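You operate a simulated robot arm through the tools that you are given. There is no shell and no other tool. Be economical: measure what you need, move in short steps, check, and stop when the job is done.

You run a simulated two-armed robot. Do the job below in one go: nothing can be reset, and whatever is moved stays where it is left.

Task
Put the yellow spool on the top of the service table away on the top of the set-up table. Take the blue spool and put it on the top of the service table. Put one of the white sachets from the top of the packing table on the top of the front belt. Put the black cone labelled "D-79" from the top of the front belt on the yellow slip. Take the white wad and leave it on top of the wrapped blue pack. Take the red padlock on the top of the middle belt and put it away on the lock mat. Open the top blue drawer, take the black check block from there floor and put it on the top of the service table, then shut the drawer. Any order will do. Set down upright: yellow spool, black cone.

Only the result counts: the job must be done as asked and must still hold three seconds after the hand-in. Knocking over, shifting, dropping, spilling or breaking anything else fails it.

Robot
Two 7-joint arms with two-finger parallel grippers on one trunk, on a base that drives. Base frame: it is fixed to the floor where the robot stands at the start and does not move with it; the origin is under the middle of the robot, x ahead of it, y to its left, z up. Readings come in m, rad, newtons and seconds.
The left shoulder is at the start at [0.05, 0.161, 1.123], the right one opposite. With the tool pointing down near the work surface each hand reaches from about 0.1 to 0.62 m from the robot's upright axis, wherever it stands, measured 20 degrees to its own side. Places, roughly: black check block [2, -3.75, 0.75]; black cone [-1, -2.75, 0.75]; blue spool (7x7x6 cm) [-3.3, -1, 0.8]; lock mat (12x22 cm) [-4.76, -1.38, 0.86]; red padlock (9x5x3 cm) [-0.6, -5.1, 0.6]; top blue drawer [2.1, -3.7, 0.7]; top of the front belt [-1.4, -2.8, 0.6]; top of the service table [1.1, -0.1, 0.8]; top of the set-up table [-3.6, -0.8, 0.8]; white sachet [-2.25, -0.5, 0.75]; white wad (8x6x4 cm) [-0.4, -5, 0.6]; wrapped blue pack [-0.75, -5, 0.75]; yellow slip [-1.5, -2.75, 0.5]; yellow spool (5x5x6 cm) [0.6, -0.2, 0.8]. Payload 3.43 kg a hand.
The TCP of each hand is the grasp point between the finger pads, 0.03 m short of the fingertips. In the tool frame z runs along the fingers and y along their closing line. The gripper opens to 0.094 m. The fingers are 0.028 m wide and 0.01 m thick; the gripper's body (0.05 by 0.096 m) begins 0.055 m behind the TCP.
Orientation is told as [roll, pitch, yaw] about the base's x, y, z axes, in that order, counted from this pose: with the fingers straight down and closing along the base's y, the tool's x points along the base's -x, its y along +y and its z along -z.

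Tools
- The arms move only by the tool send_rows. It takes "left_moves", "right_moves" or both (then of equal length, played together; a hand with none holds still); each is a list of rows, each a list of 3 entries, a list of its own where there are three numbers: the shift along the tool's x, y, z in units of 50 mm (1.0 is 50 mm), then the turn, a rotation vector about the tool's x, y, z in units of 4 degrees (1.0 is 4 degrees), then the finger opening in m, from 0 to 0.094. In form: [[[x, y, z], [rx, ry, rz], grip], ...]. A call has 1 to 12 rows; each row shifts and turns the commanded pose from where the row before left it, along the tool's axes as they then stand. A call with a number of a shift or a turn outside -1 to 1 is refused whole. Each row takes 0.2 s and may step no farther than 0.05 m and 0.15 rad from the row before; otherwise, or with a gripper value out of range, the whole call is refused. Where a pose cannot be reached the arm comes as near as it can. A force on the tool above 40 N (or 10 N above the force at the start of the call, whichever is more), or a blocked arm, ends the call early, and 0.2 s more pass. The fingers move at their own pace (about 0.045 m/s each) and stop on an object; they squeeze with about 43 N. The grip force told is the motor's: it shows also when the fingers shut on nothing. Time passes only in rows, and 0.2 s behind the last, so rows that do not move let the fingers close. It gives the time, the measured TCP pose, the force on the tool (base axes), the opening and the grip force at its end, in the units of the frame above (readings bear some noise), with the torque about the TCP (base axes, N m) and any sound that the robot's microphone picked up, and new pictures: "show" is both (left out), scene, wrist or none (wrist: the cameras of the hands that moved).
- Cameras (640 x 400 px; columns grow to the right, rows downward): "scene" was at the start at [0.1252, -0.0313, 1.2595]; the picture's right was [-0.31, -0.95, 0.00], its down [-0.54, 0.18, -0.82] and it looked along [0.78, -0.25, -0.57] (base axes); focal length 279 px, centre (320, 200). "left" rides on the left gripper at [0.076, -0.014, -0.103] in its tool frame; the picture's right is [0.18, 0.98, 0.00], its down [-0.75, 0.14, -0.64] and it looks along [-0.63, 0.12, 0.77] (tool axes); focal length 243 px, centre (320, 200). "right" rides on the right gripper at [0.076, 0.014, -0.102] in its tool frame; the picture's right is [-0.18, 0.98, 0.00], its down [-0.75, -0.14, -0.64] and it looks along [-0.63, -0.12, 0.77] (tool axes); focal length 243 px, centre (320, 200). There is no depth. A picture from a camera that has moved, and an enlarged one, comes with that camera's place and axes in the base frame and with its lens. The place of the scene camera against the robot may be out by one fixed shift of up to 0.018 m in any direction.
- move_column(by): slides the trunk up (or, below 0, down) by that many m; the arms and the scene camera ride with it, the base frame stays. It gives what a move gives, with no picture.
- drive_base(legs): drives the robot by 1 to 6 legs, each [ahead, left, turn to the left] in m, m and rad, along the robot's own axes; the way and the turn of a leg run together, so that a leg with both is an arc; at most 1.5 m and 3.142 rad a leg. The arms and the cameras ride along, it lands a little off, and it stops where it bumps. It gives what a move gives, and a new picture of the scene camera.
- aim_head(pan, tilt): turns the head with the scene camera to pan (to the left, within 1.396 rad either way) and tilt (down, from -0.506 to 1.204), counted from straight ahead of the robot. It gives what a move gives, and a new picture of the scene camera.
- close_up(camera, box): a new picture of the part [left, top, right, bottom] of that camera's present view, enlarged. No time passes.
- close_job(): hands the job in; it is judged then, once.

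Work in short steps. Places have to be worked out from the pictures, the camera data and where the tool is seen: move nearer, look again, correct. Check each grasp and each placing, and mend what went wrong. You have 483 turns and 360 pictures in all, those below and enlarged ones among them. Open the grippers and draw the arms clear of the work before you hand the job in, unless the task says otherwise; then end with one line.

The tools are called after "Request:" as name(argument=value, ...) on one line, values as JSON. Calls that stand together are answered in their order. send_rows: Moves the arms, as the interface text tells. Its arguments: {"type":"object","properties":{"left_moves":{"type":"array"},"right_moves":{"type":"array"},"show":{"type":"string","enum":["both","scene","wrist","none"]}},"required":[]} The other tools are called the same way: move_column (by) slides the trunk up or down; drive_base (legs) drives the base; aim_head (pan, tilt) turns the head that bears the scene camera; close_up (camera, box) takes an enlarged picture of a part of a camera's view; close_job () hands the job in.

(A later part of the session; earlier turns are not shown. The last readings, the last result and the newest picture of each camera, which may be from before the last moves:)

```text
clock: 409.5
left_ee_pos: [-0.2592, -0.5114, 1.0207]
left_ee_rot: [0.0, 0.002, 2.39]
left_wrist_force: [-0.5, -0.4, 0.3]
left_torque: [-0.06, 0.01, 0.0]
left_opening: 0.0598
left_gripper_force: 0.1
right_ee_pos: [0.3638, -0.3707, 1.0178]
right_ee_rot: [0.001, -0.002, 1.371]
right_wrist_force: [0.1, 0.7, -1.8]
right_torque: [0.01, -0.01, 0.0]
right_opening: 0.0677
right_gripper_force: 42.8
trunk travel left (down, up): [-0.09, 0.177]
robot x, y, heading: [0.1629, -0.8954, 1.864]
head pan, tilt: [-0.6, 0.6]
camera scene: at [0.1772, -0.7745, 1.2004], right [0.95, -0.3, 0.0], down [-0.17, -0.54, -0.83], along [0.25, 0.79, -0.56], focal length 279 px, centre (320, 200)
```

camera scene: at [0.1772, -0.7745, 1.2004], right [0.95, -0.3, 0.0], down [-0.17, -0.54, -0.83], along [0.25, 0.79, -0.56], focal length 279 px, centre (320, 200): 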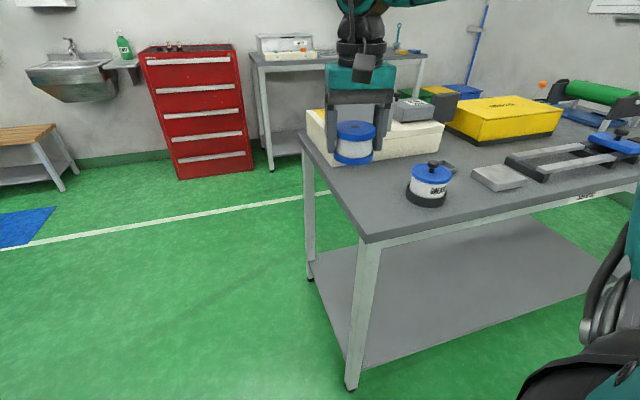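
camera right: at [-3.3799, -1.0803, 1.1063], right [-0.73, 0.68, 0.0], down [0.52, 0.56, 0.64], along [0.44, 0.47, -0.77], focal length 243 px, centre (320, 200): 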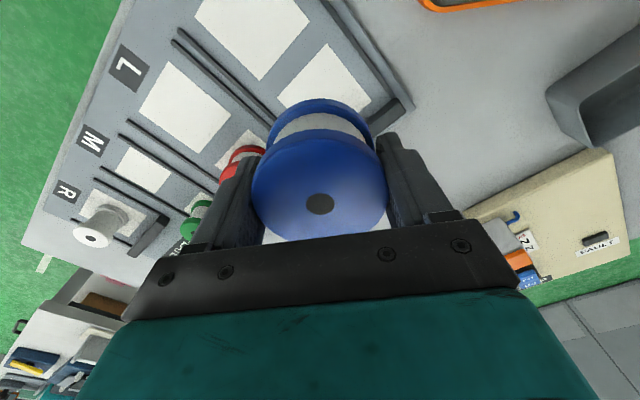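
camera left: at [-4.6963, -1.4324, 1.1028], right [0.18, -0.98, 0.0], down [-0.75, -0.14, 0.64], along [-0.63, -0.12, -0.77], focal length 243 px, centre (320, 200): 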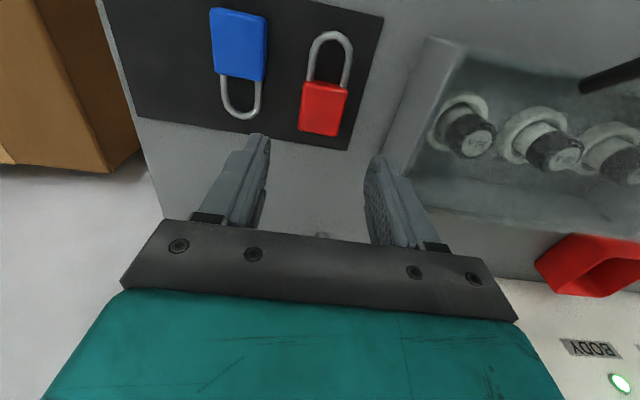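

The table's corner is at (0.39, -0.385) and the pot at (0.625, -0.28). I'll move in closer and aim to place at (0.49, -0.20).

Request:
drive_base(legs=[[0.12, -0.08, 0]])

Request:
send_rows(right_moves=[[[-0.2, -0.55, 0.4], [0, 0, 0], 0.04], [[-0.2, -0.55, 0.4], [0, 0, 0], 0.04], [[-0.2, -0.55, 0.4], [0, 0, 0], 0.04]])

```text
clock: 410.9
left_ee_pos: [-0.2226, -0.3769, 1.021]
left_ee_rot: [0.0, 0.002, 2.393]
left_wrist_force: [0.1, 0.6, -0.3]
left_torque: [0.01, -0.02, 0.0]
left_opening: 0.0597
left_gripper_force: 0.1
right_ee_pos: [0.399, -0.2307, 1.0166]
right_ee_rot: [-0.001, -0.001, 1.376]
right_wrist_force: [-1.3, 0.4, -1.8]
right_torque: [0.0, -0.01, -0.01]
right_opening: 0.0673
right_gripper_force: 43.3
trunk travel left (down, up): [-0.09, 0.177]
robot x, y, heading: [0.2019, -0.7568, 1.868]
head pan, tilt: [-0.6, 0.6]
camera scene: at [0.2152, -0.636, 1.2003], right [0.95, -0.3, 0.0], down [-0.17, -0.54, -0.82], along [0.25, 0.79, -0.57], focal length 279 px, centre (320, 200)
```

scene: 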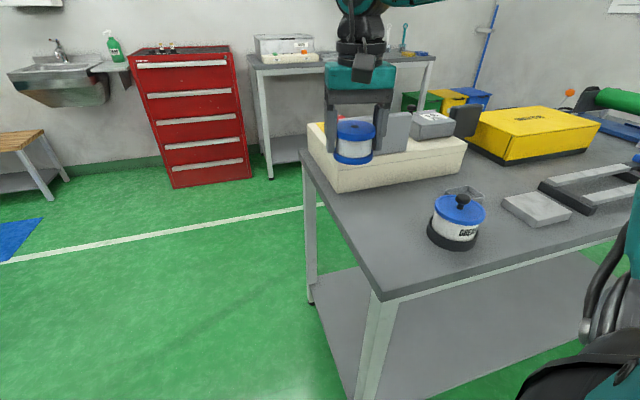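

```text
clock: 411.7
left_ee_pos: [-0.2231, -0.3769, 1.0206]
left_ee_rot: [0.0, 0.001, 2.392]
left_wrist_force: [-0.6, 0.2, 0.2]
left_torque: [0.0, 0.02, -0.01]
left_opening: 0.0598
left_gripper_force: 0.1
right_ee_pos: [0.4853, -0.2186, 0.9552]
right_ee_rot: [-0.001, 0.0, 1.376]
right_wrist_force: [-1.2, 0.5, -2.5]
right_torque: [-0.01, 0.01, 0.04]
right_opening: 0.0676
right_gripper_force: 43.2
trunk travel left (down, up): [-0.09, 0.177]
robot x, y, heading: [0.1998, -0.7539, 1.866]
head pan, tilt: [-0.6, 0.6]
camera scene: at [0.2154, -0.6363, 1.2004], right [0.95, -0.3, 0.0], down [-0.17, -0.54, -0.82], along [0.25, 0.79, -0.57], focal length 279 px, centre (320, 200)
camera right: at [0.4572, -0.2891, 1.0583], right [-0.93, 0.37, 0.0], down [0.28, 0.71, 0.64], along [0.24, 0.6, -0.77], focal length 243 px, centre (320, 200)
```

scene: 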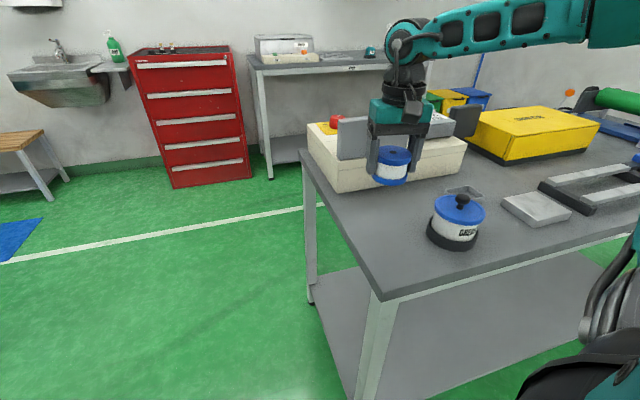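
right: 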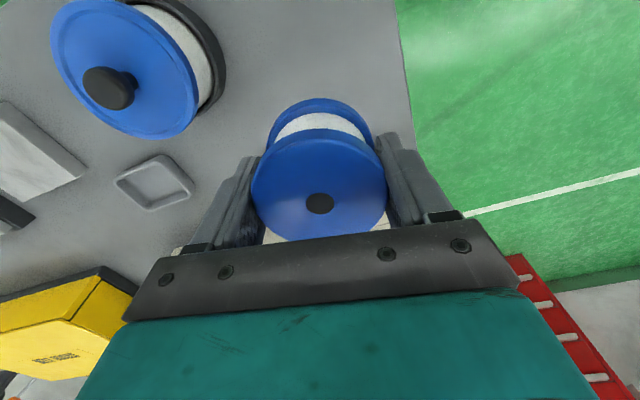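

It's over a free spot. I'll lower to near contact.

Request:
send_rows(right_moves=[[[0, 0, 0.8], [0, 0, 0], 0.04], [[0, 0, 0.8], [0, 0, 0], 0.04], [[0, 0, 0.3], [0, 0, 0], 0.04]], show="wrist")

```text
clock: 412.5
left_ee_pos: [-0.2229, -0.3759, 1.0204]
left_ee_rot: [-0.001, 0.002, 2.393]
left_wrist_force: [0.6, -1.1, -0.5]
left_torque: [0.01, -0.03, 0.0]
left_opening: 0.0603
left_gripper_force: 0.1
right_ee_pos: [0.485, -0.2167, 0.8637]
right_ee_rot: [-0.001, -0.001, 1.375]
right_wrist_force: [-0.7, 0.6, -1.5]
right_torque: [-0.02, -0.04, 0.01]
right_opening: 0.0673
right_gripper_force: 43.2
trunk travel left (down, up): [-0.09, 0.177]
robot x, y, heading: [0.1989, -0.7545, 1.871]
head pan, tilt: [-0.6, 0.6]
camera right: at [0.456, -0.2885, 0.9666], right [-0.93, 0.37, 0.0], down [0.28, 0.71, 0.64], along [0.24, 0.6, -0.77], focal length 243 px, centre (320, 200)
```

right: 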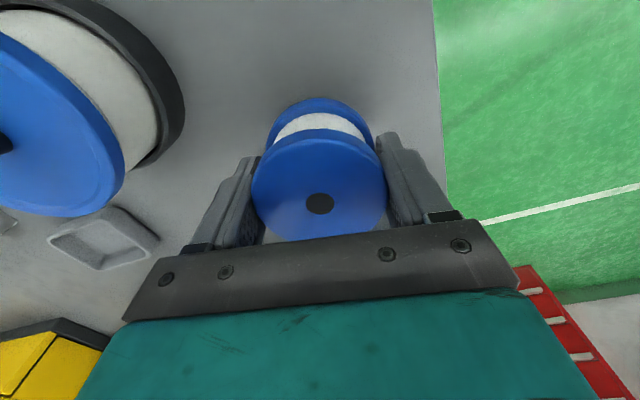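

Request:
send_rows(right_moves=[[[0, 0, 0.2], [0, 0, 0], 0.04], [[0, 0, 0.1], [0, 0, 0], 0.04], [[0, 0, 0.06], [0, 0, 0], 0.04]], show="none")

```text
clock: 413.3
left_ee_pos: [-0.2234, -0.3757, 1.0211]
left_ee_rot: [-0.001, 0.002, 2.392]
left_wrist_force: [-0.9, 0.1, -0.8]
left_torque: [-0.01, -0.02, 0.0]
left_opening: 0.0599
left_gripper_force: 0.0
right_ee_pos: [0.4846, -0.216, 0.8444]
right_ee_rot: [0.0, -0.001, 1.376]
right_wrist_force: [1.0, -0.1, -2.1]
right_torque: [0.01, 0.0, -0.01]
right_opening: 0.0672
right_gripper_force: 42.5
trunk travel left (down, up): [-0.09, 0.177]
robot x, y, heading: [0.2047, -0.7591, 1.872]
head pan, tilt: [-0.6, 0.6]
```

No contact yet at z 0.844. I'll continue in 2–3 mm steps.

Request:
send_rows(right_moves=[[[0, 0, 0.05], [0, 0, 0], 0.04], [[0, 0, 0.05], [0, 0, 0], 0.04], [[0, 0, 0.04], [0, 0, 0], 0.04]], show="none")

```text
clock: 414.1
left_ee_pos: [-0.2223, -0.3761, 1.0202]
left_ee_rot: [-0.001, 0.0, 2.393]
left_wrist_force: [0.5, 0.8, -0.1]
left_torque: [-0.02, -0.01, 0.01]
left_opening: 0.0601
left_gripper_force: 0.1
right_ee_pos: [0.4853, -0.2171, 0.8396]
right_ee_rot: [-0.001, -0.002, 1.378]
right_wrist_force: [0.6, -1.3, 6.9]
right_torque: [-0.36, -0.06, -0.01]
right_opening: 0.0676
right_gripper_force: 43.3
trunk travel left (down, up): [-0.09, 0.177]
robot x, y, heading: [0.2011, -0.7616, 1.869]
head pan, tilt: [-0.6, 0.6]
```

There's contact, about 9 N net. I'll release and rise straight up.

Request:
send_rows(right_moves=[[[0, 0, 0], [0, 0, 0], 0.075], [[0, 0, 0], [0, 0, 0], 0.09], [[0, 0, 0], [0, 0, 0], 0.09], [[0, 0, -0.5], [0, 0, 0], 0.09], [[0, 0, -0.9], [0, 0, 0], 0.09], [[0, 0, -0.9], [0, 0, 0], 0.09], [[0.2, 0.5, -0.8], [0, 0, 0], 0.09], [[0.5, 0.6, -0.5], [0, 0, 0], 0.09]])

```text
clock: 415.9
left_ee_pos: [-0.2233, -0.3775, 1.0209]
left_ee_rot: [0.0, 0.001, 2.393]
left_wrist_force: [-0.9, 0.1, -0.9]
left_torque: [0.01, 0.02, 0.01]
left_opening: 0.0601
left_gripper_force: 0.1
right_ee_pos: [0.4246, -0.2404, 1.014]
right_ee_rot: [0.0, -0.001, 1.376]
right_wrist_force: [-1.1, -0.4, 0.6]
right_torque: [-0.05, -0.01, -0.03]
right_opening: 0.0899
right_gripper_force: 0.0
trunk travel left (down, up): [-0.09, 0.177]
robot x, y, heading: [0.1952, -0.7551, 1.867]
head pan, tilt: [-0.6, 0.6]
camera scene: at [0.2147, -0.6368, 1.2004], right [0.95, -0.3, 0.0], down [-0.17, -0.54, -0.83], along [0.25, 0.79, -0.56], focal length 279 px, centre (320, 200)
camera right: at [0.3959, -0.3115, 1.1185], right [-0.93, 0.37, 0.0], down [0.28, 0.71, 0.64], along [0.24, 0.6, -0.77], focal length 243 px, centre (320, 200)
```

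scene: 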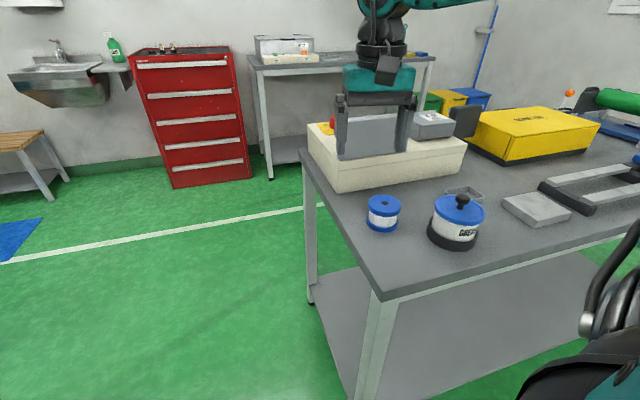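
right: 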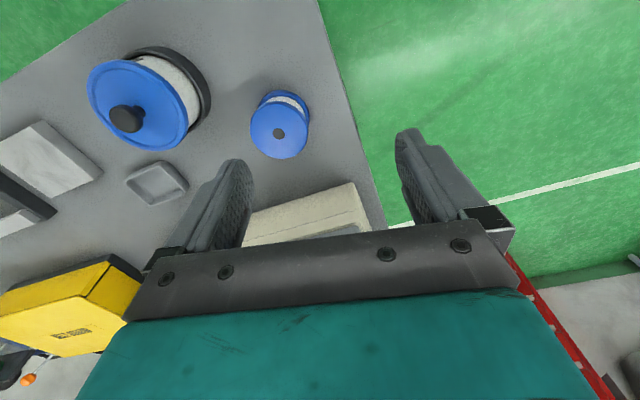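

The blue spool stands on the service table. Now to the blue drawer: I'll back out, turn east, and go south along the bench.

Request:
drive_base(legs=[[-0.8, 0, 0], [0, 0, -1.87], [0.35, -1.45, 0], [0, -0.65, 0]])

Request:
aim_head(pan=0.0, tilt=0.5)

```text
clock: 442.9
left_ee_pos: [1.2288, -3.342, 1.021]
left_ee_rot: [0.001, 0.004, 0.503]
left_wrist_force: [-0.3, -0.8, 0.5]
left_torque: [-0.02, -0.01, 0.01]
left_opening: 0.0601
left_gripper_force: 0.1
right_ee_pos: [1.1545, -4.0003, 1.0145]
right_ee_rot: [0.0, -0.003, -0.514]
right_wrist_force: [-1.2, -0.3, -0.7]
right_torque: [0.03, -0.02, 0.0]
right_opening: 0.0904
right_gripper_force: 0.2
trunk travel left (down, up): [-0.09, 0.177]
robot x, y, heading: [0.7395, -3.6224, -0.018]
head pan, tilt: [-0.6, 0.6]
camera scene: at [0.8504, -3.6793, 1.2004], right [-0.58, -0.81, 0.0], down [-0.46, 0.33, -0.83], along [0.67, -0.48, -0.56], focal length 279 px, centre (320, 200)
```

scene: 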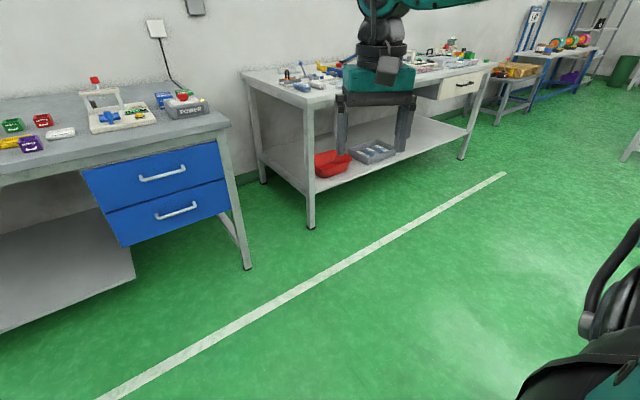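

```text
clock: 443.9
left_ee_pos: [1.2299, -3.3409, 1.0196]
left_ee_rot: [-0.002, 0.001, 0.504]
left_wrist_force: [0.5, -0.4, -0.2]
left_torque: [-0.01, 0.01, 0.01]
left_opening: 0.06
left_gripper_force: 0.1
right_ee_pos: [1.155, -4.0002, 1.015]
right_ee_rot: [0.001, -0.001, -0.515]
right_wrist_force: [-0.2, -0.4, 0.8]
right_torque: [-0.02, -0.01, 0.02]
right_opening: 0.0901
right_gripper_force: 0.1
trunk travel left (down, up): [-0.09, 0.177]
robot x, y, heading: [0.7395, -3.6273, -0.016]
head pan, tilt: [0.0, 0.499]
camera scene: at [0.8696, -3.6299, 1.2095], right [-0.02, -1.0, 0.0], down [-0.48, 0.01, -0.88], along [0.88, -0.02, -0.48], focal length 279 px, centre (320, 200)
```

scene: 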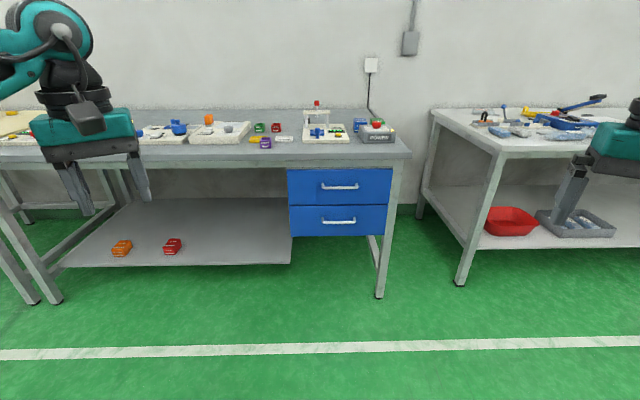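

The top blue drawer's front is at x≈1.95 and its handle at about y -3.74, z 0.69. I'll zoom in on the handle.

Request:
close_up(camera="scene", box=[270, 140, 430, 250])

```text
3.64 times, centred on (350, 195) of scene
camera zoom: at [0.8696, -3.6299, 1.2095], right [-0.02, -1.0, 0.0], down [-0.48, 0.01, -0.88], along [0.88, -0.02, -0.48], focal length 1015 px, centre (211, 218)
```

zoom: 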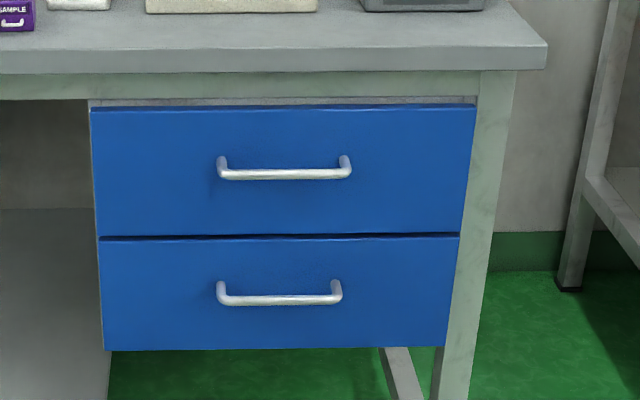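

The bar stands about 3.5 cm off the front. I'll grip it with the fingers closing vertically, so the right hand must turn 90° and lean forward. First I'll lower the trunk and start turning in free space.

Request:
move_column(by=-0.08)

Request:
send_rows(right_moves=[[[0, 0, 0], [0, 0, 1], 0.05], [[0, 0, 0], [0, 0, 1], 0.05], [[0, 0, 0], [0, 0, 1], 0.05], [[0, 0, 0], [0, 0, 1], 0.05], [[0, 0, 0], [0, 0, 1], 0.05], [[0, 0, 0], [0, 0, 1], 0.05], [[0, 0, 0], [0, 0, 1], 0.05], [[0, 0, 0], [0, 0, 1], 0.05], [[0, 0, 0], [0, 0, 1], 0.05], [[0, 0, 0], [0, 0, 1], 0.05], [[0, 0, 0], [0, 0, 1], 0.05], [[0, 0, 0], [0, 0, 1], 0.05]], show="none")

Request:
send_rows(right_moves=[[[0, 0, 0], [0, 0, 1], 0.05], [[0, 0, 0], [0, 0, 1], 0.05], [[0, 0, 0], [0, 0, 1], 0.05], [[0, 0, 0], [-1, 0, 0], 0.05], [[0, 0, 0], [-1, 0, 0], 0.05], [[0, 0, 0], [-1, 0, 0], 0.05], [[0, 0, 0], [-1, 0, 0], 0.05], [[0, 0, 0], [-1, 0, 0], 0.05], [[0, 0, 0], [-1, 0, 0], 0.05], [[0, 0, 0], [-1, 0, 0], 0.05], [[0, 0, 0], [-1, 0, 0], 0.05], [[0, 0, 0], [-1, 0, 0], 0.05]], show="wrist")

```text
clock: 445.1
left_ee_pos: [1.2289, -3.3412, 0.9402]
left_ee_rot: [0.001, 0.001, 0.504]
left_wrist_force: [-0.2, -0.6, -0.9]
left_torque: [-0.01, 0.0, -0.02]
left_opening: 0.06
left_gripper_force: 0.1
right_ee_pos: [1.1542, -4.0002, 0.9344]
right_ee_rot: [0.0, -0.002, -0.515]
right_wrist_force: [0.7, 0.3, 0.2]
right_torque: [-0.02, -0.01, 0.02]
right_opening: 0.0899
right_gripper_force: 0.1
trunk travel left (down, up): [-0.01, 0.257]
robot x, y, heading: [0.7339, -3.624, -0.021]
head pan, tilt: [0.0, 0.499]
```

```text
clock: 447.7
left_ee_pos: [1.23, -3.341, 0.9412]
left_ee_rot: [-0.001, 0.003, 0.504]
left_wrist_force: [0.1, 0.5, -0.5]
left_torque: [0.01, 0.01, -0.01]
left_opening: 0.0601
left_gripper_force: 0.1
right_ee_pos: [1.1556, -3.9992, 0.9342]
right_ee_rot: [0.001, 0.0, -1.354]
right_wrist_force: [0.3, 0.0, -0.2]
right_torque: [0.02, -0.03, -0.04]
right_opening: 0.0501
right_gripper_force: 0.0
trunk travel left (down, up): [-0.01, 0.257]
robot x, y, heading: [0.7415, -3.6184, -0.019]
head pan, tilt: [0.0, 0.499]
```

```text
clock: 450.3
left_ee_pos: [1.2297, -3.3415, 0.9412]
left_ee_rot: [-0.001, 0.002, 0.503]
left_wrist_force: [0.5, 0.4, 0.9]
left_torque: [0.0, 0.0, -0.01]
left_opening: 0.06
left_gripper_force: 0.0
right_ee_pos: [1.1539, -4.0, 0.9348]
right_ee_rot: [0.631, 0.0, -1.562]
right_wrist_force: [-0.2, 0.2, 0.5]
right_torque: [0.0, 0.01, 0.0]
right_opening: 0.05
right_gripper_force: 0.0
trunk travel left (down, up): [-0.01, 0.257]
robot x, y, heading: [0.7378, -3.6234, -0.022]
head pan, tilt: [0.0, 0.499]
camera right: at [1.1059, -3.9226, 1.0273], right [0.79, -0.18, 0.58], down [-0.49, -0.76, 0.44], along [0.36, -0.63, -0.69], focal length 243 px, centre (320, 200)
```

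right: 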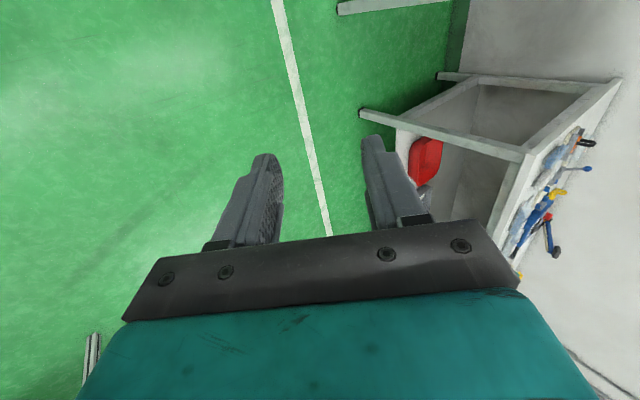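

The hand leans 36° with no trouble. I'll lean further to about 64° and lower towards handle height here in free space.

Request:
send_rows(right_moves=[[[0, 0, 0], [-1, 0, 0], 0.05], [[0, 0, 0], [-1, 0, 0], 0.05], [[0, 0, 0], [-1, 0, 0], 0.05], [[0, 0, 0], [-1, 0, 0], 0.05], [[0, 0, 0], [-1, 0, 0], 0.05], [[0, 0, 0], [-1, 0, 0], 0.05], [[0, 0, 0], [-1, 0, 0], 0.05], [[0, -0.72, 0.35], [0, 0, 0], 0.05], [[0, -0.72, 0.35], [0, 0, 0], 0.05], [[0, -0.72, 0.35], [0, 0, 0], 0.05], [[0, -0.72, 0.35], [0, 0, 0], 0.05], [[0, -0.72, 0.35], [0, 0, 0], 0.05]], show="none")

```text
clock: 452.9
left_ee_pos: [1.2317, -3.341, 0.9405]
left_ee_rot: [-0.001, 0.002, 0.502]
left_wrist_force: [0.1, -0.5, 0.4]
left_torque: [-0.01, 0.01, -0.03]
left_opening: 0.0599
left_gripper_force: 0.1
right_ee_pos: [1.1364, -4.0284, 0.7696]
right_ee_rot: [1.117, -0.004, -1.559]
right_wrist_force: [1.8, 0.8, 1.4]
right_torque: [0.01, 0.15, -0.03]
right_opening: 0.05
right_gripper_force: 0.1
right hand out of reach, approached as far as the arm can: row 11, 12
trunk travel left (down, up): [-0.01, 0.257]
robot x, y, heading: [0.7362, -3.6192, -0.025]
head pan, tilt: [0.0, 0.499]
```

The wrist is at its lowest. A 44° lean lowers the TCP further, so I'll unlean a little, use the last trunk centimetre, and try to get to z≈0.70.

Request:
send_rows(right_moves=[[[0, 0, 0], [1, 0, 0], 0.05], [[0, 0, 0], [1, 0, 0], 0.05], [[0, 0, 0], [1, 0, 0], 0.05], [[0, 0, 0], [1, 0, 0], 0.05], [[0, 0, 0], [1, 0, 0], 0.05], [[0, -0.5, 0.5], [0, 0, 0], 0.05], [[0, -0.5, 0.5], [0, 0, 0], 0.05]], show="none")

Request:
move_column(by=-0.01)

```text
clock: 454.5
left_ee_pos: [1.2294, -3.3417, 0.94]
left_ee_rot: [0.0, 0.003, 0.503]
left_wrist_force: [0.6, 0.0, -0.6]
left_torque: [0.02, -0.02, 0.01]
left_opening: 0.0601
left_gripper_force: 0.0
right_ee_pos: [1.1363, -4.0257, 0.6986]
right_ee_rot: [0.77, 0.0, -1.561]
right_wrist_force: [0.2, -1.0, -0.2]
right_torque: [0.02, 0.0, -0.01]
right_opening: 0.0499
right_gripper_force: 0.1
trunk travel left (down, up): [-0.01, 0.257]
robot x, y, heading: [0.739, -3.6224, -0.02]
head pan, tilt: [0.0, 0.499]
```

```text
clock: 455.1
left_ee_pos: [1.2298, -3.3412, 0.931]
left_ee_rot: [-0.001, 0.002, 0.502]
left_wrist_force: [-0.6, -0.4, 0.9]
left_torque: [-0.04, -0.01, 0.01]
left_opening: 0.06
left_gripper_force: 0.1
right_ee_pos: [1.1364, -4.0263, 0.6881]
right_ee_rot: [0.769, -0.001, -1.563]
right_wrist_force: [0.2, -0.1, 0.1]
right_torque: [-0.02, -0.01, -0.02]
right_opening: 0.05
right_gripper_force: 0.0
trunk travel left (down, up): [0.0, 0.267]
robot x, y, heading: [0.7354, -3.6209, -0.021]
head pan, tilt: [0.0, 0.499]
```

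Handle height is reachable. I'll pull back along the tool axis and drive so the hand is just short of the handle, then look.

Request:
send_rows(right_moves=[[[0, 0, -0.9], [0, 0, 0], 0.04], [[0, 0, -0.9], [0, 0, 0], 0.04]], show="none")

Request:
drive_base(legs=[[0, 0.286, 0.018], [0.68, 0, 0]])

Request:
aim_head(pan=-0.55, tilt=0.7)

Request:
send_rows(right_moves=[[[0, 0, 0], [0, 0, 0], 0.04]], show="wrist")

```text
clock: 455.7
left_ee_pos: [1.2285, -3.342, 0.9306]
left_ee_rot: [-0.001, 0.002, 0.502]
left_wrist_force: [-0.3, 0.9, -0.1]
left_torque: [-0.01, -0.01, 0.0]
left_opening: 0.0602
left_gripper_force: 0.0
right_ee_pos: [1.0733, -4.0248, 0.7536]
right_ee_rot: [0.77, -0.002, -1.563]
right_wrist_force: [0.4, 0.2, -0.6]
right_torque: [-0.03, -0.02, 0.01]
right_opening: 0.0398
right_gripper_force: 0.0
trunk travel left (down, up): [0.0, 0.267]
robot x, y, heading: [0.7351, -3.6217, -0.017]
head pan, tilt: [0.0, 0.499]
```

```text
clock: 462.1
left_ee_pos: [1.9053, -3.0455, 0.9306]
left_ee_rot: [0.0, 0.002, 0.526]
left_wrist_force: [0.0, -0.2, 0.2]
left_torque: [-0.01, -0.02, -0.02]
left_opening: 0.0597
left_gripper_force: 0.1
right_ee_pos: [1.7664, -3.7339, 0.7529]
right_ee_rot: [0.769, -0.002, -1.54]
right_wrist_force: [0.6, -0.6, -0.1]
right_torque: [-0.03, 0.03, -0.04]
right_opening: 0.0403
right_gripper_force: 0.0
trunk travel left (down, up): [0.0, 0.267]
robot x, y, heading: [1.4226, -3.3382, 0.004]
head pan, tilt: [0.0, 0.499]
camera scene: at [1.5529, -3.343, 1.1195], right [0.0, -1.0, 0.0], down [-0.48, 0.0, -0.88], along [0.88, 0.0, -0.48], focal length 279 px, centre (320, 200)
```

scene: 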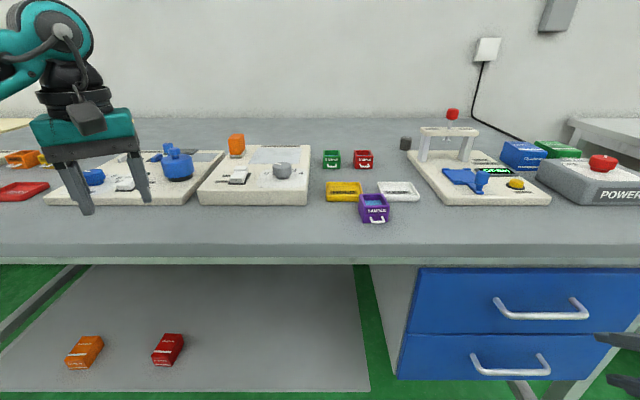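

```text
clock: 463.1
left_ee_pos: [1.906, -3.0459, 0.9302]
left_ee_rot: [0.001, 0.001, 0.524]
left_wrist_force: [0.3, 0.4, 0.1]
left_torque: [0.01, 0.04, 0.03]
left_opening: 0.0602
left_gripper_force: 0.1
right_ee_pos: [1.7662, -3.7337, 0.7529]
right_ee_rot: [0.771, 0.0, -1.541]
right_wrist_force: [0.2, 0.3, -0.7]
right_torque: [0.04, -0.02, 0.02]
right_opening: 0.0402
right_gripper_force: 0.0
trunk travel left (down, up): [0.0, 0.267]
robot x, y, heading: [1.4199, -3.339, -0.002]
head pan, tilt: [-0.55, 0.7]
camera scene: at [1.5344, -3.3873, 1.1018], right [-0.52, -0.85, 0.0], down [-0.55, 0.34, -0.77], along [0.65, -0.4, -0.64], focal length 279 px, centre (320, 200)
```

scene: 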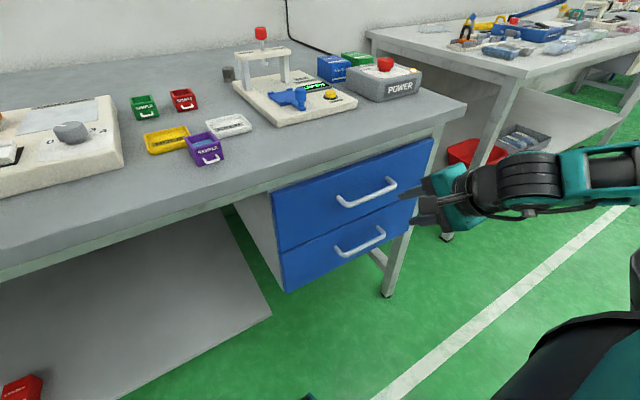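

```text
clock: 463.5
left_ee_pos: [1.9044, -3.0458, 0.9303]
left_ee_rot: [0.0, 0.001, 0.526]
left_wrist_force: [0.5, -0.2, -0.4]
left_torque: [0.0, 0.02, 0.0]
left_opening: 0.0601
left_gripper_force: 0.0
right_ee_pos: [1.7668, -3.7343, 0.7532]
right_ee_rot: [0.769, 0.0, -1.54]
right_wrist_force: [-0.3, 0.4, -0.2]
right_torque: [0.0, 0.03, 0.02]
right_opening: 0.0401
right_gripper_force: 0.0
trunk travel left (down, up): [0.0, 0.267]
robot x, y, heading: [1.4256, -3.338, -0.001]
head pan, tilt: [-0.55, 0.7]
camera right: at [1.7031, -3.6584, 0.837], right [0.71, -0.16, 0.68], down [-0.52, -0.77, 0.36], along [0.47, -0.62, -0.63], focal length 243 px, centre (320, 200)
```

right: 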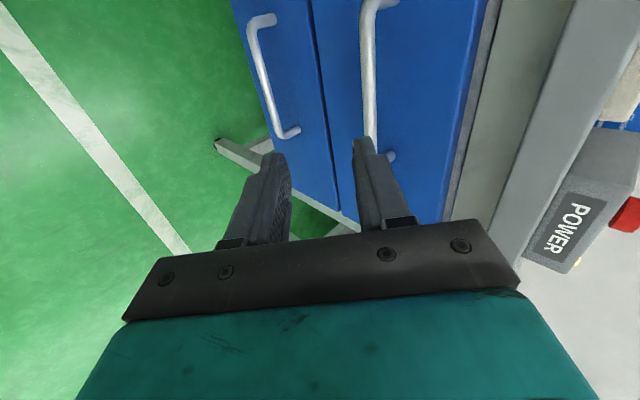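

Two views agree: the bar is at x≈1.886, y≈-3.737, z≈0.704, with the drawer front at x≈1.92. I'll move to a pre-grasp 7 cm off along the tool axis.

Request:
send_rows(right_moves=[[[0, 0.5, 0.49], [0, 0, 0], 0.036], [[0, 0.51, 0.49], [0, 0, 0], 0.036]])

```text
clock: 464.1
left_ee_pos: [1.9054, -3.0455, 0.9293]
left_ee_rot: [0.0, 0.001, 0.525]
left_wrist_force: [0.4, 0.9, -0.1]
left_torque: [0.0, -0.01, 0.01]
left_opening: 0.0595
left_gripper_force: 0.0
right_ee_pos: [1.8362, -3.7329, 0.7505]
right_ee_rot: [0.768, -0.003, -1.538]
right_wrist_force: [-0.2, -0.8, -0.6]
right_torque: [0.0, 0.02, -0.02]
right_opening: 0.0359
right_gripper_force: 0.0
trunk travel left (down, up): [0.0, 0.267]
robot x, y, heading: [1.4222, -3.34, 0.0]
head pan, tilt: [-0.55, 0.7]
camera scene: at [1.5344, -3.3874, 1.1017], right [-0.52, -0.85, 0.0], down [-0.55, 0.34, -0.76], along [0.65, -0.4, -0.64], focal length 279 px, centre (320, 200)
camera right: at [1.7727, -3.6581, 0.8352], right [0.71, -0.16, 0.68], down [-0.52, -0.77, 0.36], along [0.47, -0.62, -0.63], focal length 243 px, centre (320, 200)
```

scene: 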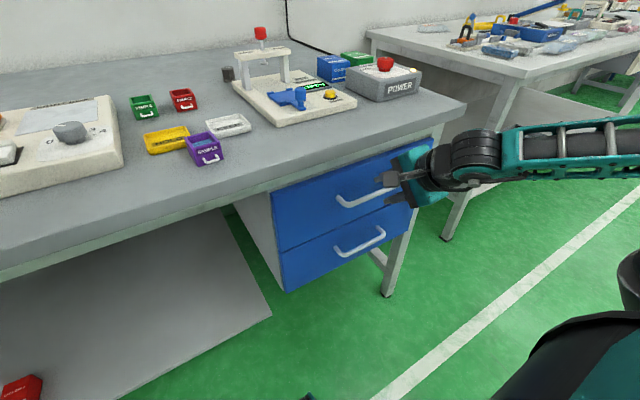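
right: 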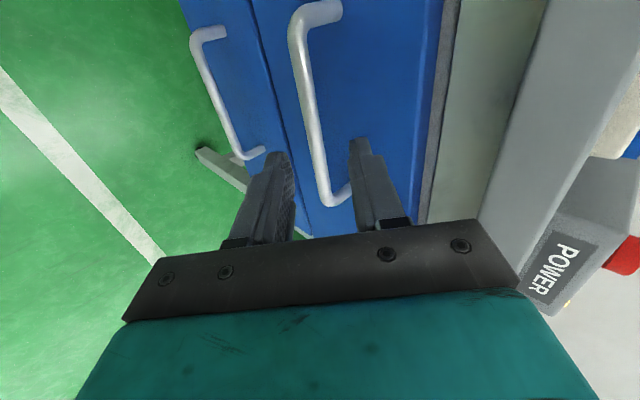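

The bar passes centrally between the fingertips. I'll advance 3 cm along the tool axis and look again.

Request:
send_rows(right_moves=[[[0, 0, 0.6], [0, 0, 0], 0.036]], show="wrist")

```text
clock: 464.5
left_ee_pos: [1.9056, -3.0472, 0.9313]
left_ee_rot: [0.0, 0.002, 0.526]
left_wrist_force: [0.3, 0.1, -0.4]
left_torque: [-0.02, -0.04, 0.0]
left_opening: 0.06
left_gripper_force: 0.2
right_ee_pos: [1.8565, -3.7311, 0.7296]
right_ee_rot: [0.768, -0.002, -1.539]
right_wrist_force: [0.2, 0.2, -0.1]
right_torque: [0.0, 0.0, -0.04]
right_opening: 0.0361
right_gripper_force: 0.0
trunk travel left (down, up): [0.0, 0.267]
robot x, y, heading: [1.4177, -3.34, -0.0]
head pan, tilt: [-0.55, 0.7]
camera right: at [1.794, -3.6558, 0.8138], right [0.71, -0.16, 0.68], down [-0.52, -0.77, 0.36], along [0.47, -0.62, -0.63], focal length 243 px, centre (320, 200)
```

right: 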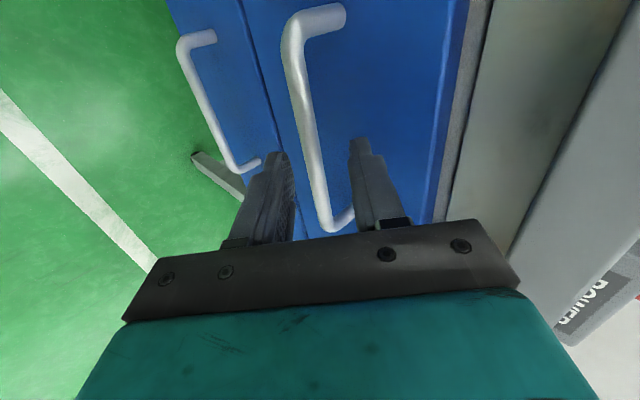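

The bar is 3 mm off centre and 3.9 cm ahead. I'll advance 2.1 cm with a small correction, then close.

Request:
send_rows(right_moves=[[[0, -0.06, 0.44], [0, 0, 0], 0.036], [[0, 0, 0], [0, 0, 0], 0.005], [[0, 0, 0], [0, 0, 0], 0.005], [[0, 0, 0], [0, 0, 0], 0.005]], show="wrist")

```text
clock: 465.5
left_ee_pos: [1.9065, -3.0463, 0.9314]
left_ee_rot: [0.001, 0.002, 0.525]
left_wrist_force: [0.4, 0.2, -0.1]
left_torque: [0.0, 0.02, -0.05]
left_opening: 0.0598
left_gripper_force: 0.1
right_ee_pos: [1.8689, -3.7307, 0.7095]
right_ee_rot: [0.765, 0.002, -1.542]
right_wrist_force: [-7.5, 3.0, -5.1]
right_torque: [0.41, 0.16, -1.1]
right_opening: 0.0119
right_gripper_force: 40.5
trunk travel left (down, up): [0.0, 0.267]
robot x, y, heading: [1.4181, -3.3394, -0.004]
head pan, tilt: [-0.55, 0.7]
camera right: at [1.8067, -3.6556, 0.7958], right [0.71, -0.16, 0.68], down [-0.52, -0.77, 0.36], along [0.46, -0.62, -0.64], focal length 243 px, centre (320, 200)
```

right: 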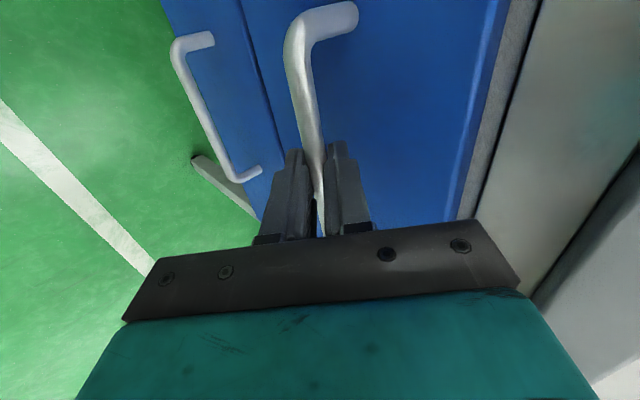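

The bar is gripped, 12 mm thick. I'll pull the drawer by reversing the base 10 cm.

Request:
drive_base(legs=[[-0.1, 0, 0]])

```text
clock: 466.6
left_ee_pos: [1.8093, -3.0472, 0.93]
left_ee_rot: [0.0, 0.003, 0.523]
left_wrist_force: [0.2, 0.4, 0.6]
left_torque: [0.01, -0.02, -0.02]
left_opening: 0.0598
left_gripper_force: 0.1
right_ee_pos: [1.7705, -3.7309, 0.7115]
right_ee_rot: [0.767, 0.003, -1.541]
right_wrist_force: [-0.2, 11.5, -14.9]
right_torque: [0.84, 0.16, -0.99]
right_opening: 0.0117
right_gripper_force: 44.6
trunk travel left (down, up): [0.0, 0.267]
robot x, y, heading: [1.3204, -3.3384, -0.001]
head pan, tilt: [-0.55, 0.7]
camera scene: at [1.4374, -3.3878, 1.1016], right [-0.53, -0.85, 0.0], down [-0.55, 0.34, -0.76], along [0.65, -0.4, -0.65], focal length 279 px, centre (320, 200)
```

scene: 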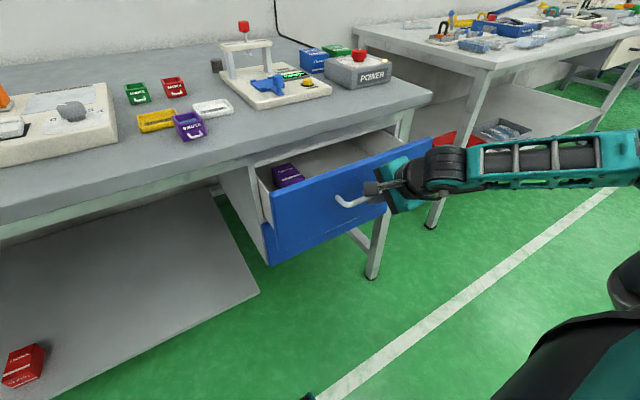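

The drawer is opening. I'll pull 14 cm more.

Request:
drive_base(legs=[[-0.14, 0, 0]])

```text
clock: 468.0
left_ee_pos: [1.67, -3.0477, 0.9302]
left_ee_rot: [-0.001, 0.001, 0.52]
left_wrist_force: [0.0, -0.1, 0.3]
left_torque: [0.01, -0.01, -0.04]
left_opening: 0.0601
left_gripper_force: 0.0
right_ee_pos: [1.6303, -3.731, 0.7114]
right_ee_rot: [0.766, 0.003, -1.541]
right_wrist_force: [-0.7, -4.7, -5.2]
right_torque: [1.11, 0.02, -0.76]
right_opening: 0.012
right_gripper_force: 45.3
trunk travel left (down, up): [0.0, 0.267]
robot x, y, heading: [1.1849, -3.3365, -0.004]
head pan, tilt: [-0.55, 0.7]
camera scene: at [1.297, -3.3877, 1.1017], right [-0.53, -0.85, 0.0], down [-0.55, 0.34, -0.76], along [0.65, -0.4, -0.64], focal length 279 px, centre (320, 200)
```

scene: 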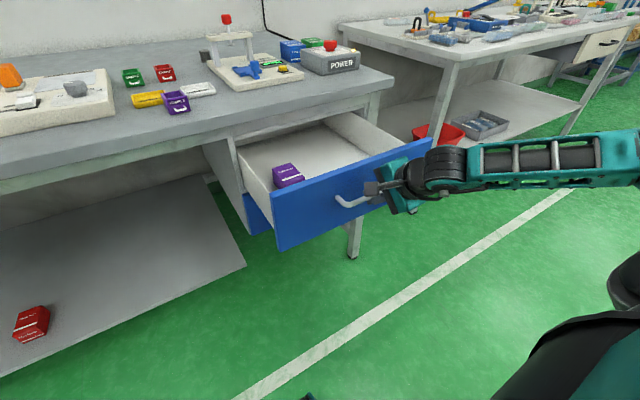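

I'll zoom into the drawer.

Request:
close_up(camera="scene", box=[220, 100, 440, 250])

```text
2.67 times, centred on (330, 175) of scene
camera zoom: at [1.297, -3.3877, 1.1017], right [-0.53, -0.85, 0.0], down [-0.55, 0.34, -0.76], along [0.65, -0.4, -0.64], focal length 744 px, centre (293, 267)
```

zoom: 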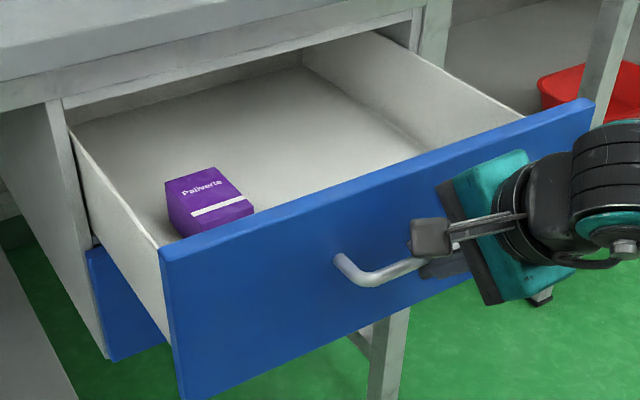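

Only a purple box is visible; the block is probably hidden right behind the front panel. I'll release the handle, retract, raise the trunk and look down into the drawer.

Request:
send_rows(right_moves=[[[0, 0, 0], [0, 0, 0], 0.036], [[0, 0, 0], [0, 0, 0], 0.036], [[0, 0, -0.5], [0, 0, 0], 0.036], [[0, 0, -0.9], [0, 0, 0], 0.036], [[0, 0, -0.9], [0, 0, 0], 0.036], [[0, 0, -0.9], [0, 0, 0], 0.05], [[0, 0, -0.9], [0, 0, 0], 0.05]], show="none")

Request:
move_column(by=0.26)

Request:
aim_head(pan=-0.65, tilt=0.85)

```text
clock: 469.6
left_ee_pos: [1.67, -3.0468, 0.9298]
left_ee_rot: [0.0, 0.003, 0.523]
left_wrist_force: [-0.1, -0.5, -0.6]
left_torque: [-0.02, 0.0, -0.04]
left_opening: 0.0598
left_gripper_force: 0.1
right_ee_pos: [1.4936, -3.7386, 0.863]
right_ee_rot: [0.768, 0.001, -1.538]
right_wrist_force: [0.6, -0.4, -0.4]
right_torque: [0.01, -0.02, 0.02]
right_opening: 0.0499
right_gripper_force: 0.1
right hand out of reach, approached as far as the arm can: row 7
trunk travel left (down, up): [0.0, 0.267]
robot x, y, heading: [1.1815, -3.3384, -0.004]
head pan, tilt: [-0.55, 0.7]
```

```text
clock: 472.2
left_ee_pos: [1.6694, -3.0468, 1.1895]
left_ee_rot: [0.0, 0.001, 0.521]
left_wrist_force: [-0.1, -0.3, -1.0]
left_torque: [-0.01, 0.01, 0.05]
left_opening: 0.0602
left_gripper_force: 0.0
right_ee_pos: [1.4961, -3.741, 1.1229]
right_ee_rot: [0.767, 0.004, -1.541]
right_wrist_force: [-0.2, -0.1, 0.0]
right_torque: [0.02, -0.05, 0.02]
right_opening: 0.0498
right_gripper_force: 0.0
trunk travel left (down, up): [-0.26, 0.007]
robot x, y, heading: [1.1838, -3.338, -0.01]
head pan, tilt: [-0.55, 0.7]
```

```text
clock: 472.9
left_ee_pos: [1.6689, -3.0476, 1.1892]
left_ee_rot: [0.0, 0.002, 0.522]
left_wrist_force: [0.0, -0.7, -0.7]
left_torque: [0.0, 0.01, 0.03]
left_opening: 0.0601
left_gripper_force: 0.0
right_ee_pos: [1.4942, -3.7389, 1.1222]
right_ee_rot: [0.766, 0.003, -1.542]
right_wrist_force: [0.3, -0.5, -0.5]
right_torque: [0.0, 0.0, -0.01]
right_opening: 0.0502
right_gripper_force: 0.0
trunk travel left (down, up): [-0.26, 0.007]
robot x, y, heading: [1.1835, -3.3393, -0.003]
head pan, tilt: [-0.649, 0.85]
camera scene: at [1.2866, -3.3899, 1.3495], right [-0.61, -0.79, 0.0], down [-0.6, 0.46, -0.66], along [0.52, -0.4, -0.75], focal length 279 px, centre (320, 200)
```

scene: 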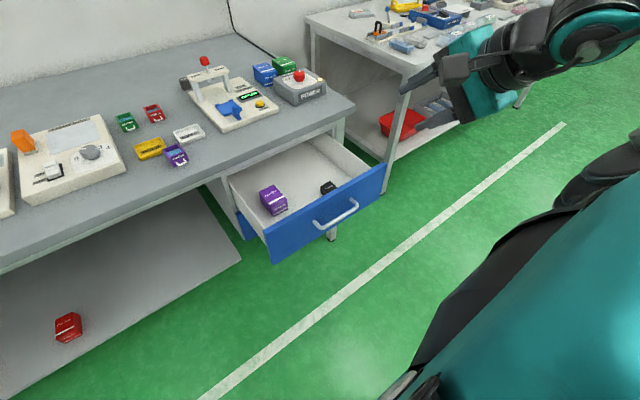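

Request:
close_up(camera="scene", box=[220, 120, 400, 270])

```text
2.67 times, centred on (310, 195) of scene
camera zoom: at [1.2866, -3.3899, 1.3495], right [-0.61, -0.79, 0.0], down [-0.6, 0.46, -0.66], along [0.52, -0.4, -0.75], focal length 744 px, centre (347, 213)
```

zoom: 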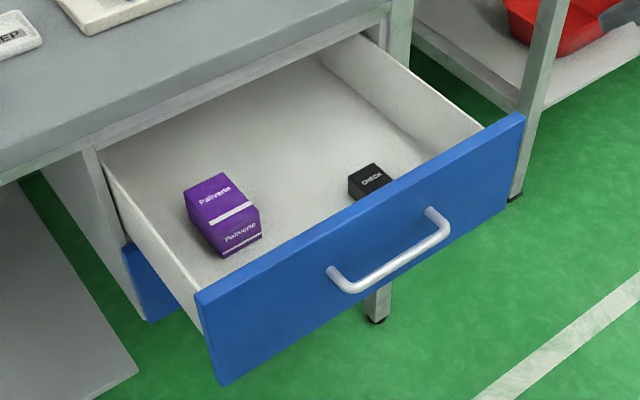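

The black CHECK block lies behind the front panel, at about (1.79, -3.815). I'll straighten the right hand to point down, move up, and lower the trunk.

Request:
send_rows(right_moves=[[[0, 0, 0], [1, 0, 0], 0.07], [[0, 0, 0], [1, 0, 0], 0.07], [[0, 0, 0], [1, 0, 0], 0.07], [[0, 0, 0], [1, 0, 0], 0.07], [[0, 0, 0], [1, 0, 0], 0.07], [[0, 0, 0], [1, 0, 0], 0.07], [[0, 0, 0], [1, 0, 0], 0.07], [[0, 0, 0], [1, 0, 0], 0.07], [[0, 0, 0], [1, 0, 0], 0.07], [[0, 0, 0], [1, 0, 0], 0.07], [[0, 0, 0], [1, 0, 0], 0.07]], show="none")

Request:
drive_base(legs=[[0.12, 0, 0]])

Request:
move_column(by=-0.2)

Request:
send_rows(right_moves=[[[0, 0.9, 0], [0, 0, 0], 0.07], [[-0.3, 0.9, 0], [0, 0, 0], 0.07], [[-0.3, 0.9, 0], [0, 0, 0], 0.07]])

```text
clock: 475.3
left_ee_pos: [1.6684, -3.0475, 1.1918]
left_ee_rot: [-0.001, 0.002, 0.521]
left_wrist_force: [-0.7, -0.1, -0.6]
left_torque: [0.01, 0.0, 0.0]
left_opening: 0.0597
left_gripper_force: 0.0
right_ee_pos: [1.4957, -3.7384, 1.1215]
right_ee_rot: [-0.003, 0.002, -1.542]
right_wrist_force: [-0.6, 0.0, 0.4]
right_torque: [0.01, 0.02, -0.03]
right_opening: 0.0698
right_gripper_force: 0.1
trunk travel left (down, up): [-0.26, 0.007]
robot x, y, heading: [1.184, -3.3385, -0.006]
head pan, tilt: [-0.649, 0.85]
```

```text
clock: 476.6
left_ee_pos: [1.7875, -3.044, 1.1897]
left_ee_rot: [0.001, 0.002, 0.53]
left_wrist_force: [-0.5, 0.0, -0.7]
left_torque: [-0.05, 0.03, -0.02]
left_opening: 0.0601
left_gripper_force: 0.0
right_ee_pos: [1.6168, -3.7376, 1.1223]
right_ee_rot: [-0.002, 0.005, -1.535]
right_wrist_force: [0.8, 0.7, 0.1]
right_torque: [-0.02, 0.02, -0.01]
right_opening: 0.0698
right_gripper_force: 0.0
trunk travel left (down, up): [-0.26, 0.007]
robot x, y, heading: [1.2998, -3.338, -0.001]
head pan, tilt: [-0.649, 0.85]
camera scene: at [1.4071, -3.3894, 1.3494], right [-0.6, -0.8, 0.0], down [-0.6, 0.45, -0.66], along [0.53, -0.4, -0.75], focal length 279 px, centre (320, 200)
```

scene: 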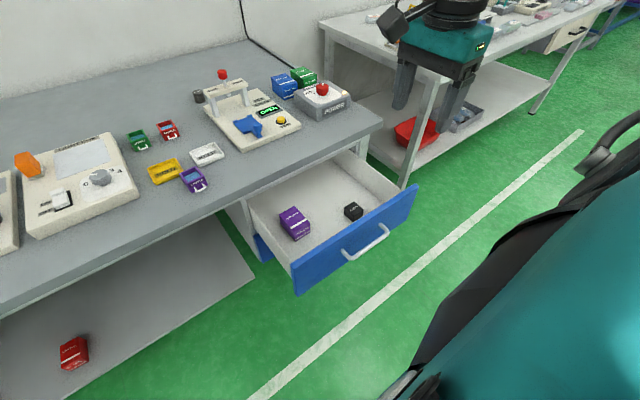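

```text
clock: 478.7
left_ee_pos: [1.7868, -3.0459, 0.9907]
left_ee_rot: [0.0, 0.001, 0.526]
left_wrist_force: [-0.1, -0.7, 0.0]
left_torque: [0.04, -0.03, -0.01]
left_opening: 0.0602
left_gripper_force: 0.1
right_ee_pos: [1.6168, -3.7383, 0.9215]
right_ee_rot: [-0.002, 0.003, -1.537]
right_wrist_force: [0.0, -0.6, 0.5]
right_torque: [-0.01, -0.01, 0.0]
right_opening: 0.0698
right_gripper_force: 0.0
trunk travel left (down, up): [-0.06, 0.207]
robot x, y, heading: [1.2985, -3.3377, -0.001]
head pan, tilt: [-0.649, 0.85]
```

```text
clock: 479.5
left_ee_pos: [1.7874, -3.0446, 0.9903]
left_ee_rot: [0.001, 0.002, 0.529]
left_wrist_force: [-0.8, -0.1, -0.3]
left_torque: [-0.03, 0.01, 0.0]
left_opening: 0.0598
left_gripper_force: 0.2
right_ee_pos: [1.7541, -3.7645, 0.9222]
right_ee_rot: [-0.001, 0.003, -1.533]
right_wrist_force: [0.0, 0.4, 0.8]
right_torque: [-0.01, 0.02, -0.01]
right_opening: 0.0701
right_gripper_force: 0.0
trunk travel left (down, up): [-0.06, 0.207]
robot x, y, heading: [1.3002, -3.3393, 0.002]
head pan, tilt: [-0.649, 0.85]
camera scene: at [1.4063, -3.3893, 1.1494], right [-0.6, -0.8, 0.0], down [-0.6, 0.45, -0.66], along [0.53, -0.4, -0.75], focal length 279 px, centre (320, 200)
camera right: at [1.7662, -3.6871, 1.024], right [0.99, -0.15, 0.0], down [-0.11, -0.76, 0.64], along [-0.1, -0.63, -0.77], focal length 243 px, centre (320, 200)
```

scene: 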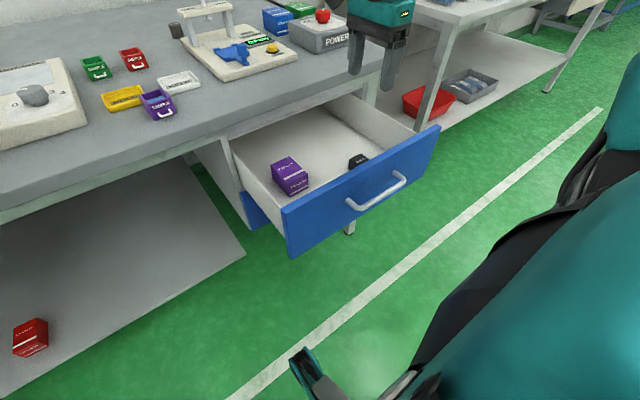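
right: 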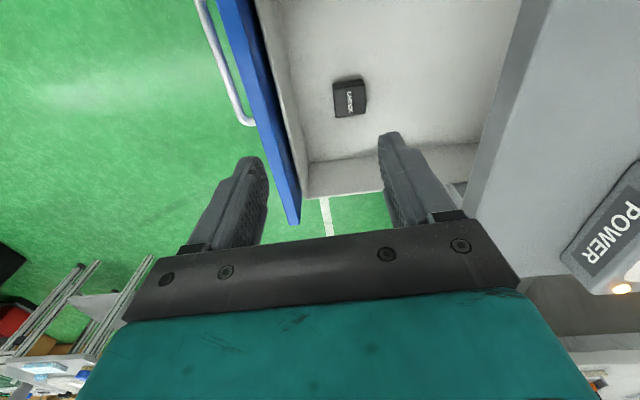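

The block is at about (1.791, -3.806), roughly 5 cm across. I'll move above it and start down.

Request:
send_rows(right_moves=[[[-0.43, 0.36, 0], [0, 0, 0], 0.085], [[-0.43, 0.36, 0.5], [0, 0, 0], 0.085], [[0, 0, 0.9], [0, 0, 0], 0.085]], show="wrist")

Request:
move_column(by=-0.06)

```text
clock: 480.3
left_ee_pos: [1.7879, -3.045, 0.9899]
left_ee_rot: [0.0, 0.002, 0.526]
left_wrist_force: [-0.1, 0.6, 0.4]
left_torque: [0.01, 0.02, 0.02]
left_opening: 0.0601
left_gripper_force: 0.2
right_ee_pos: [1.7889, -3.809, 0.8525]
right_ee_rot: [0.0, 0.003, -1.532]
right_wrist_force: [0.5, 0.2, -0.5]
right_torque: [-0.01, 0.03, 0.01]
right_opening: 0.0851
right_gripper_force: 0.0
trunk travel left (down, up): [-0.06, 0.207]
robot x, y, heading: [1.3023, -3.3384, 0.003]
head pan, tilt: [-0.649, 0.85]
camera right: at [1.8009, -3.7306, 0.9555], right [0.99, -0.15, 0.0], down [-0.11, -0.76, 0.64], along [-0.1, -0.63, -0.77], focal length 243 px, centre (320, 200)
```

right: 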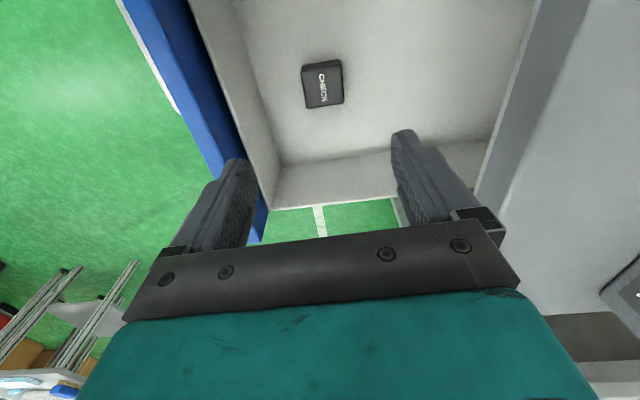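

```text
clock: 481.3
left_ee_pos: [1.7866, -3.0448, 0.9299]
left_ee_rot: [0.001, 0.001, 0.526]
left_wrist_force: [0.1, -0.2, 0.2]
left_torque: [0.0, 0.0, 0.0]
left_opening: 0.06
left_gripper_force: 0.2
right_ee_pos: [1.7878, -3.808, 0.7921]
right_ee_rot: [-0.001, 0.003, -1.535]
right_wrist_force: [0.0, 0.5, -0.3]
right_torque: [0.03, -0.04, 0.0]
right_opening: 0.0852
right_gripper_force: 0.0
trunk travel left (down, up): [0.0, 0.267]
robot x, y, heading: [1.3034, -3.3397, 0.0]
head pan, tilt: [-0.649, 0.85]
```

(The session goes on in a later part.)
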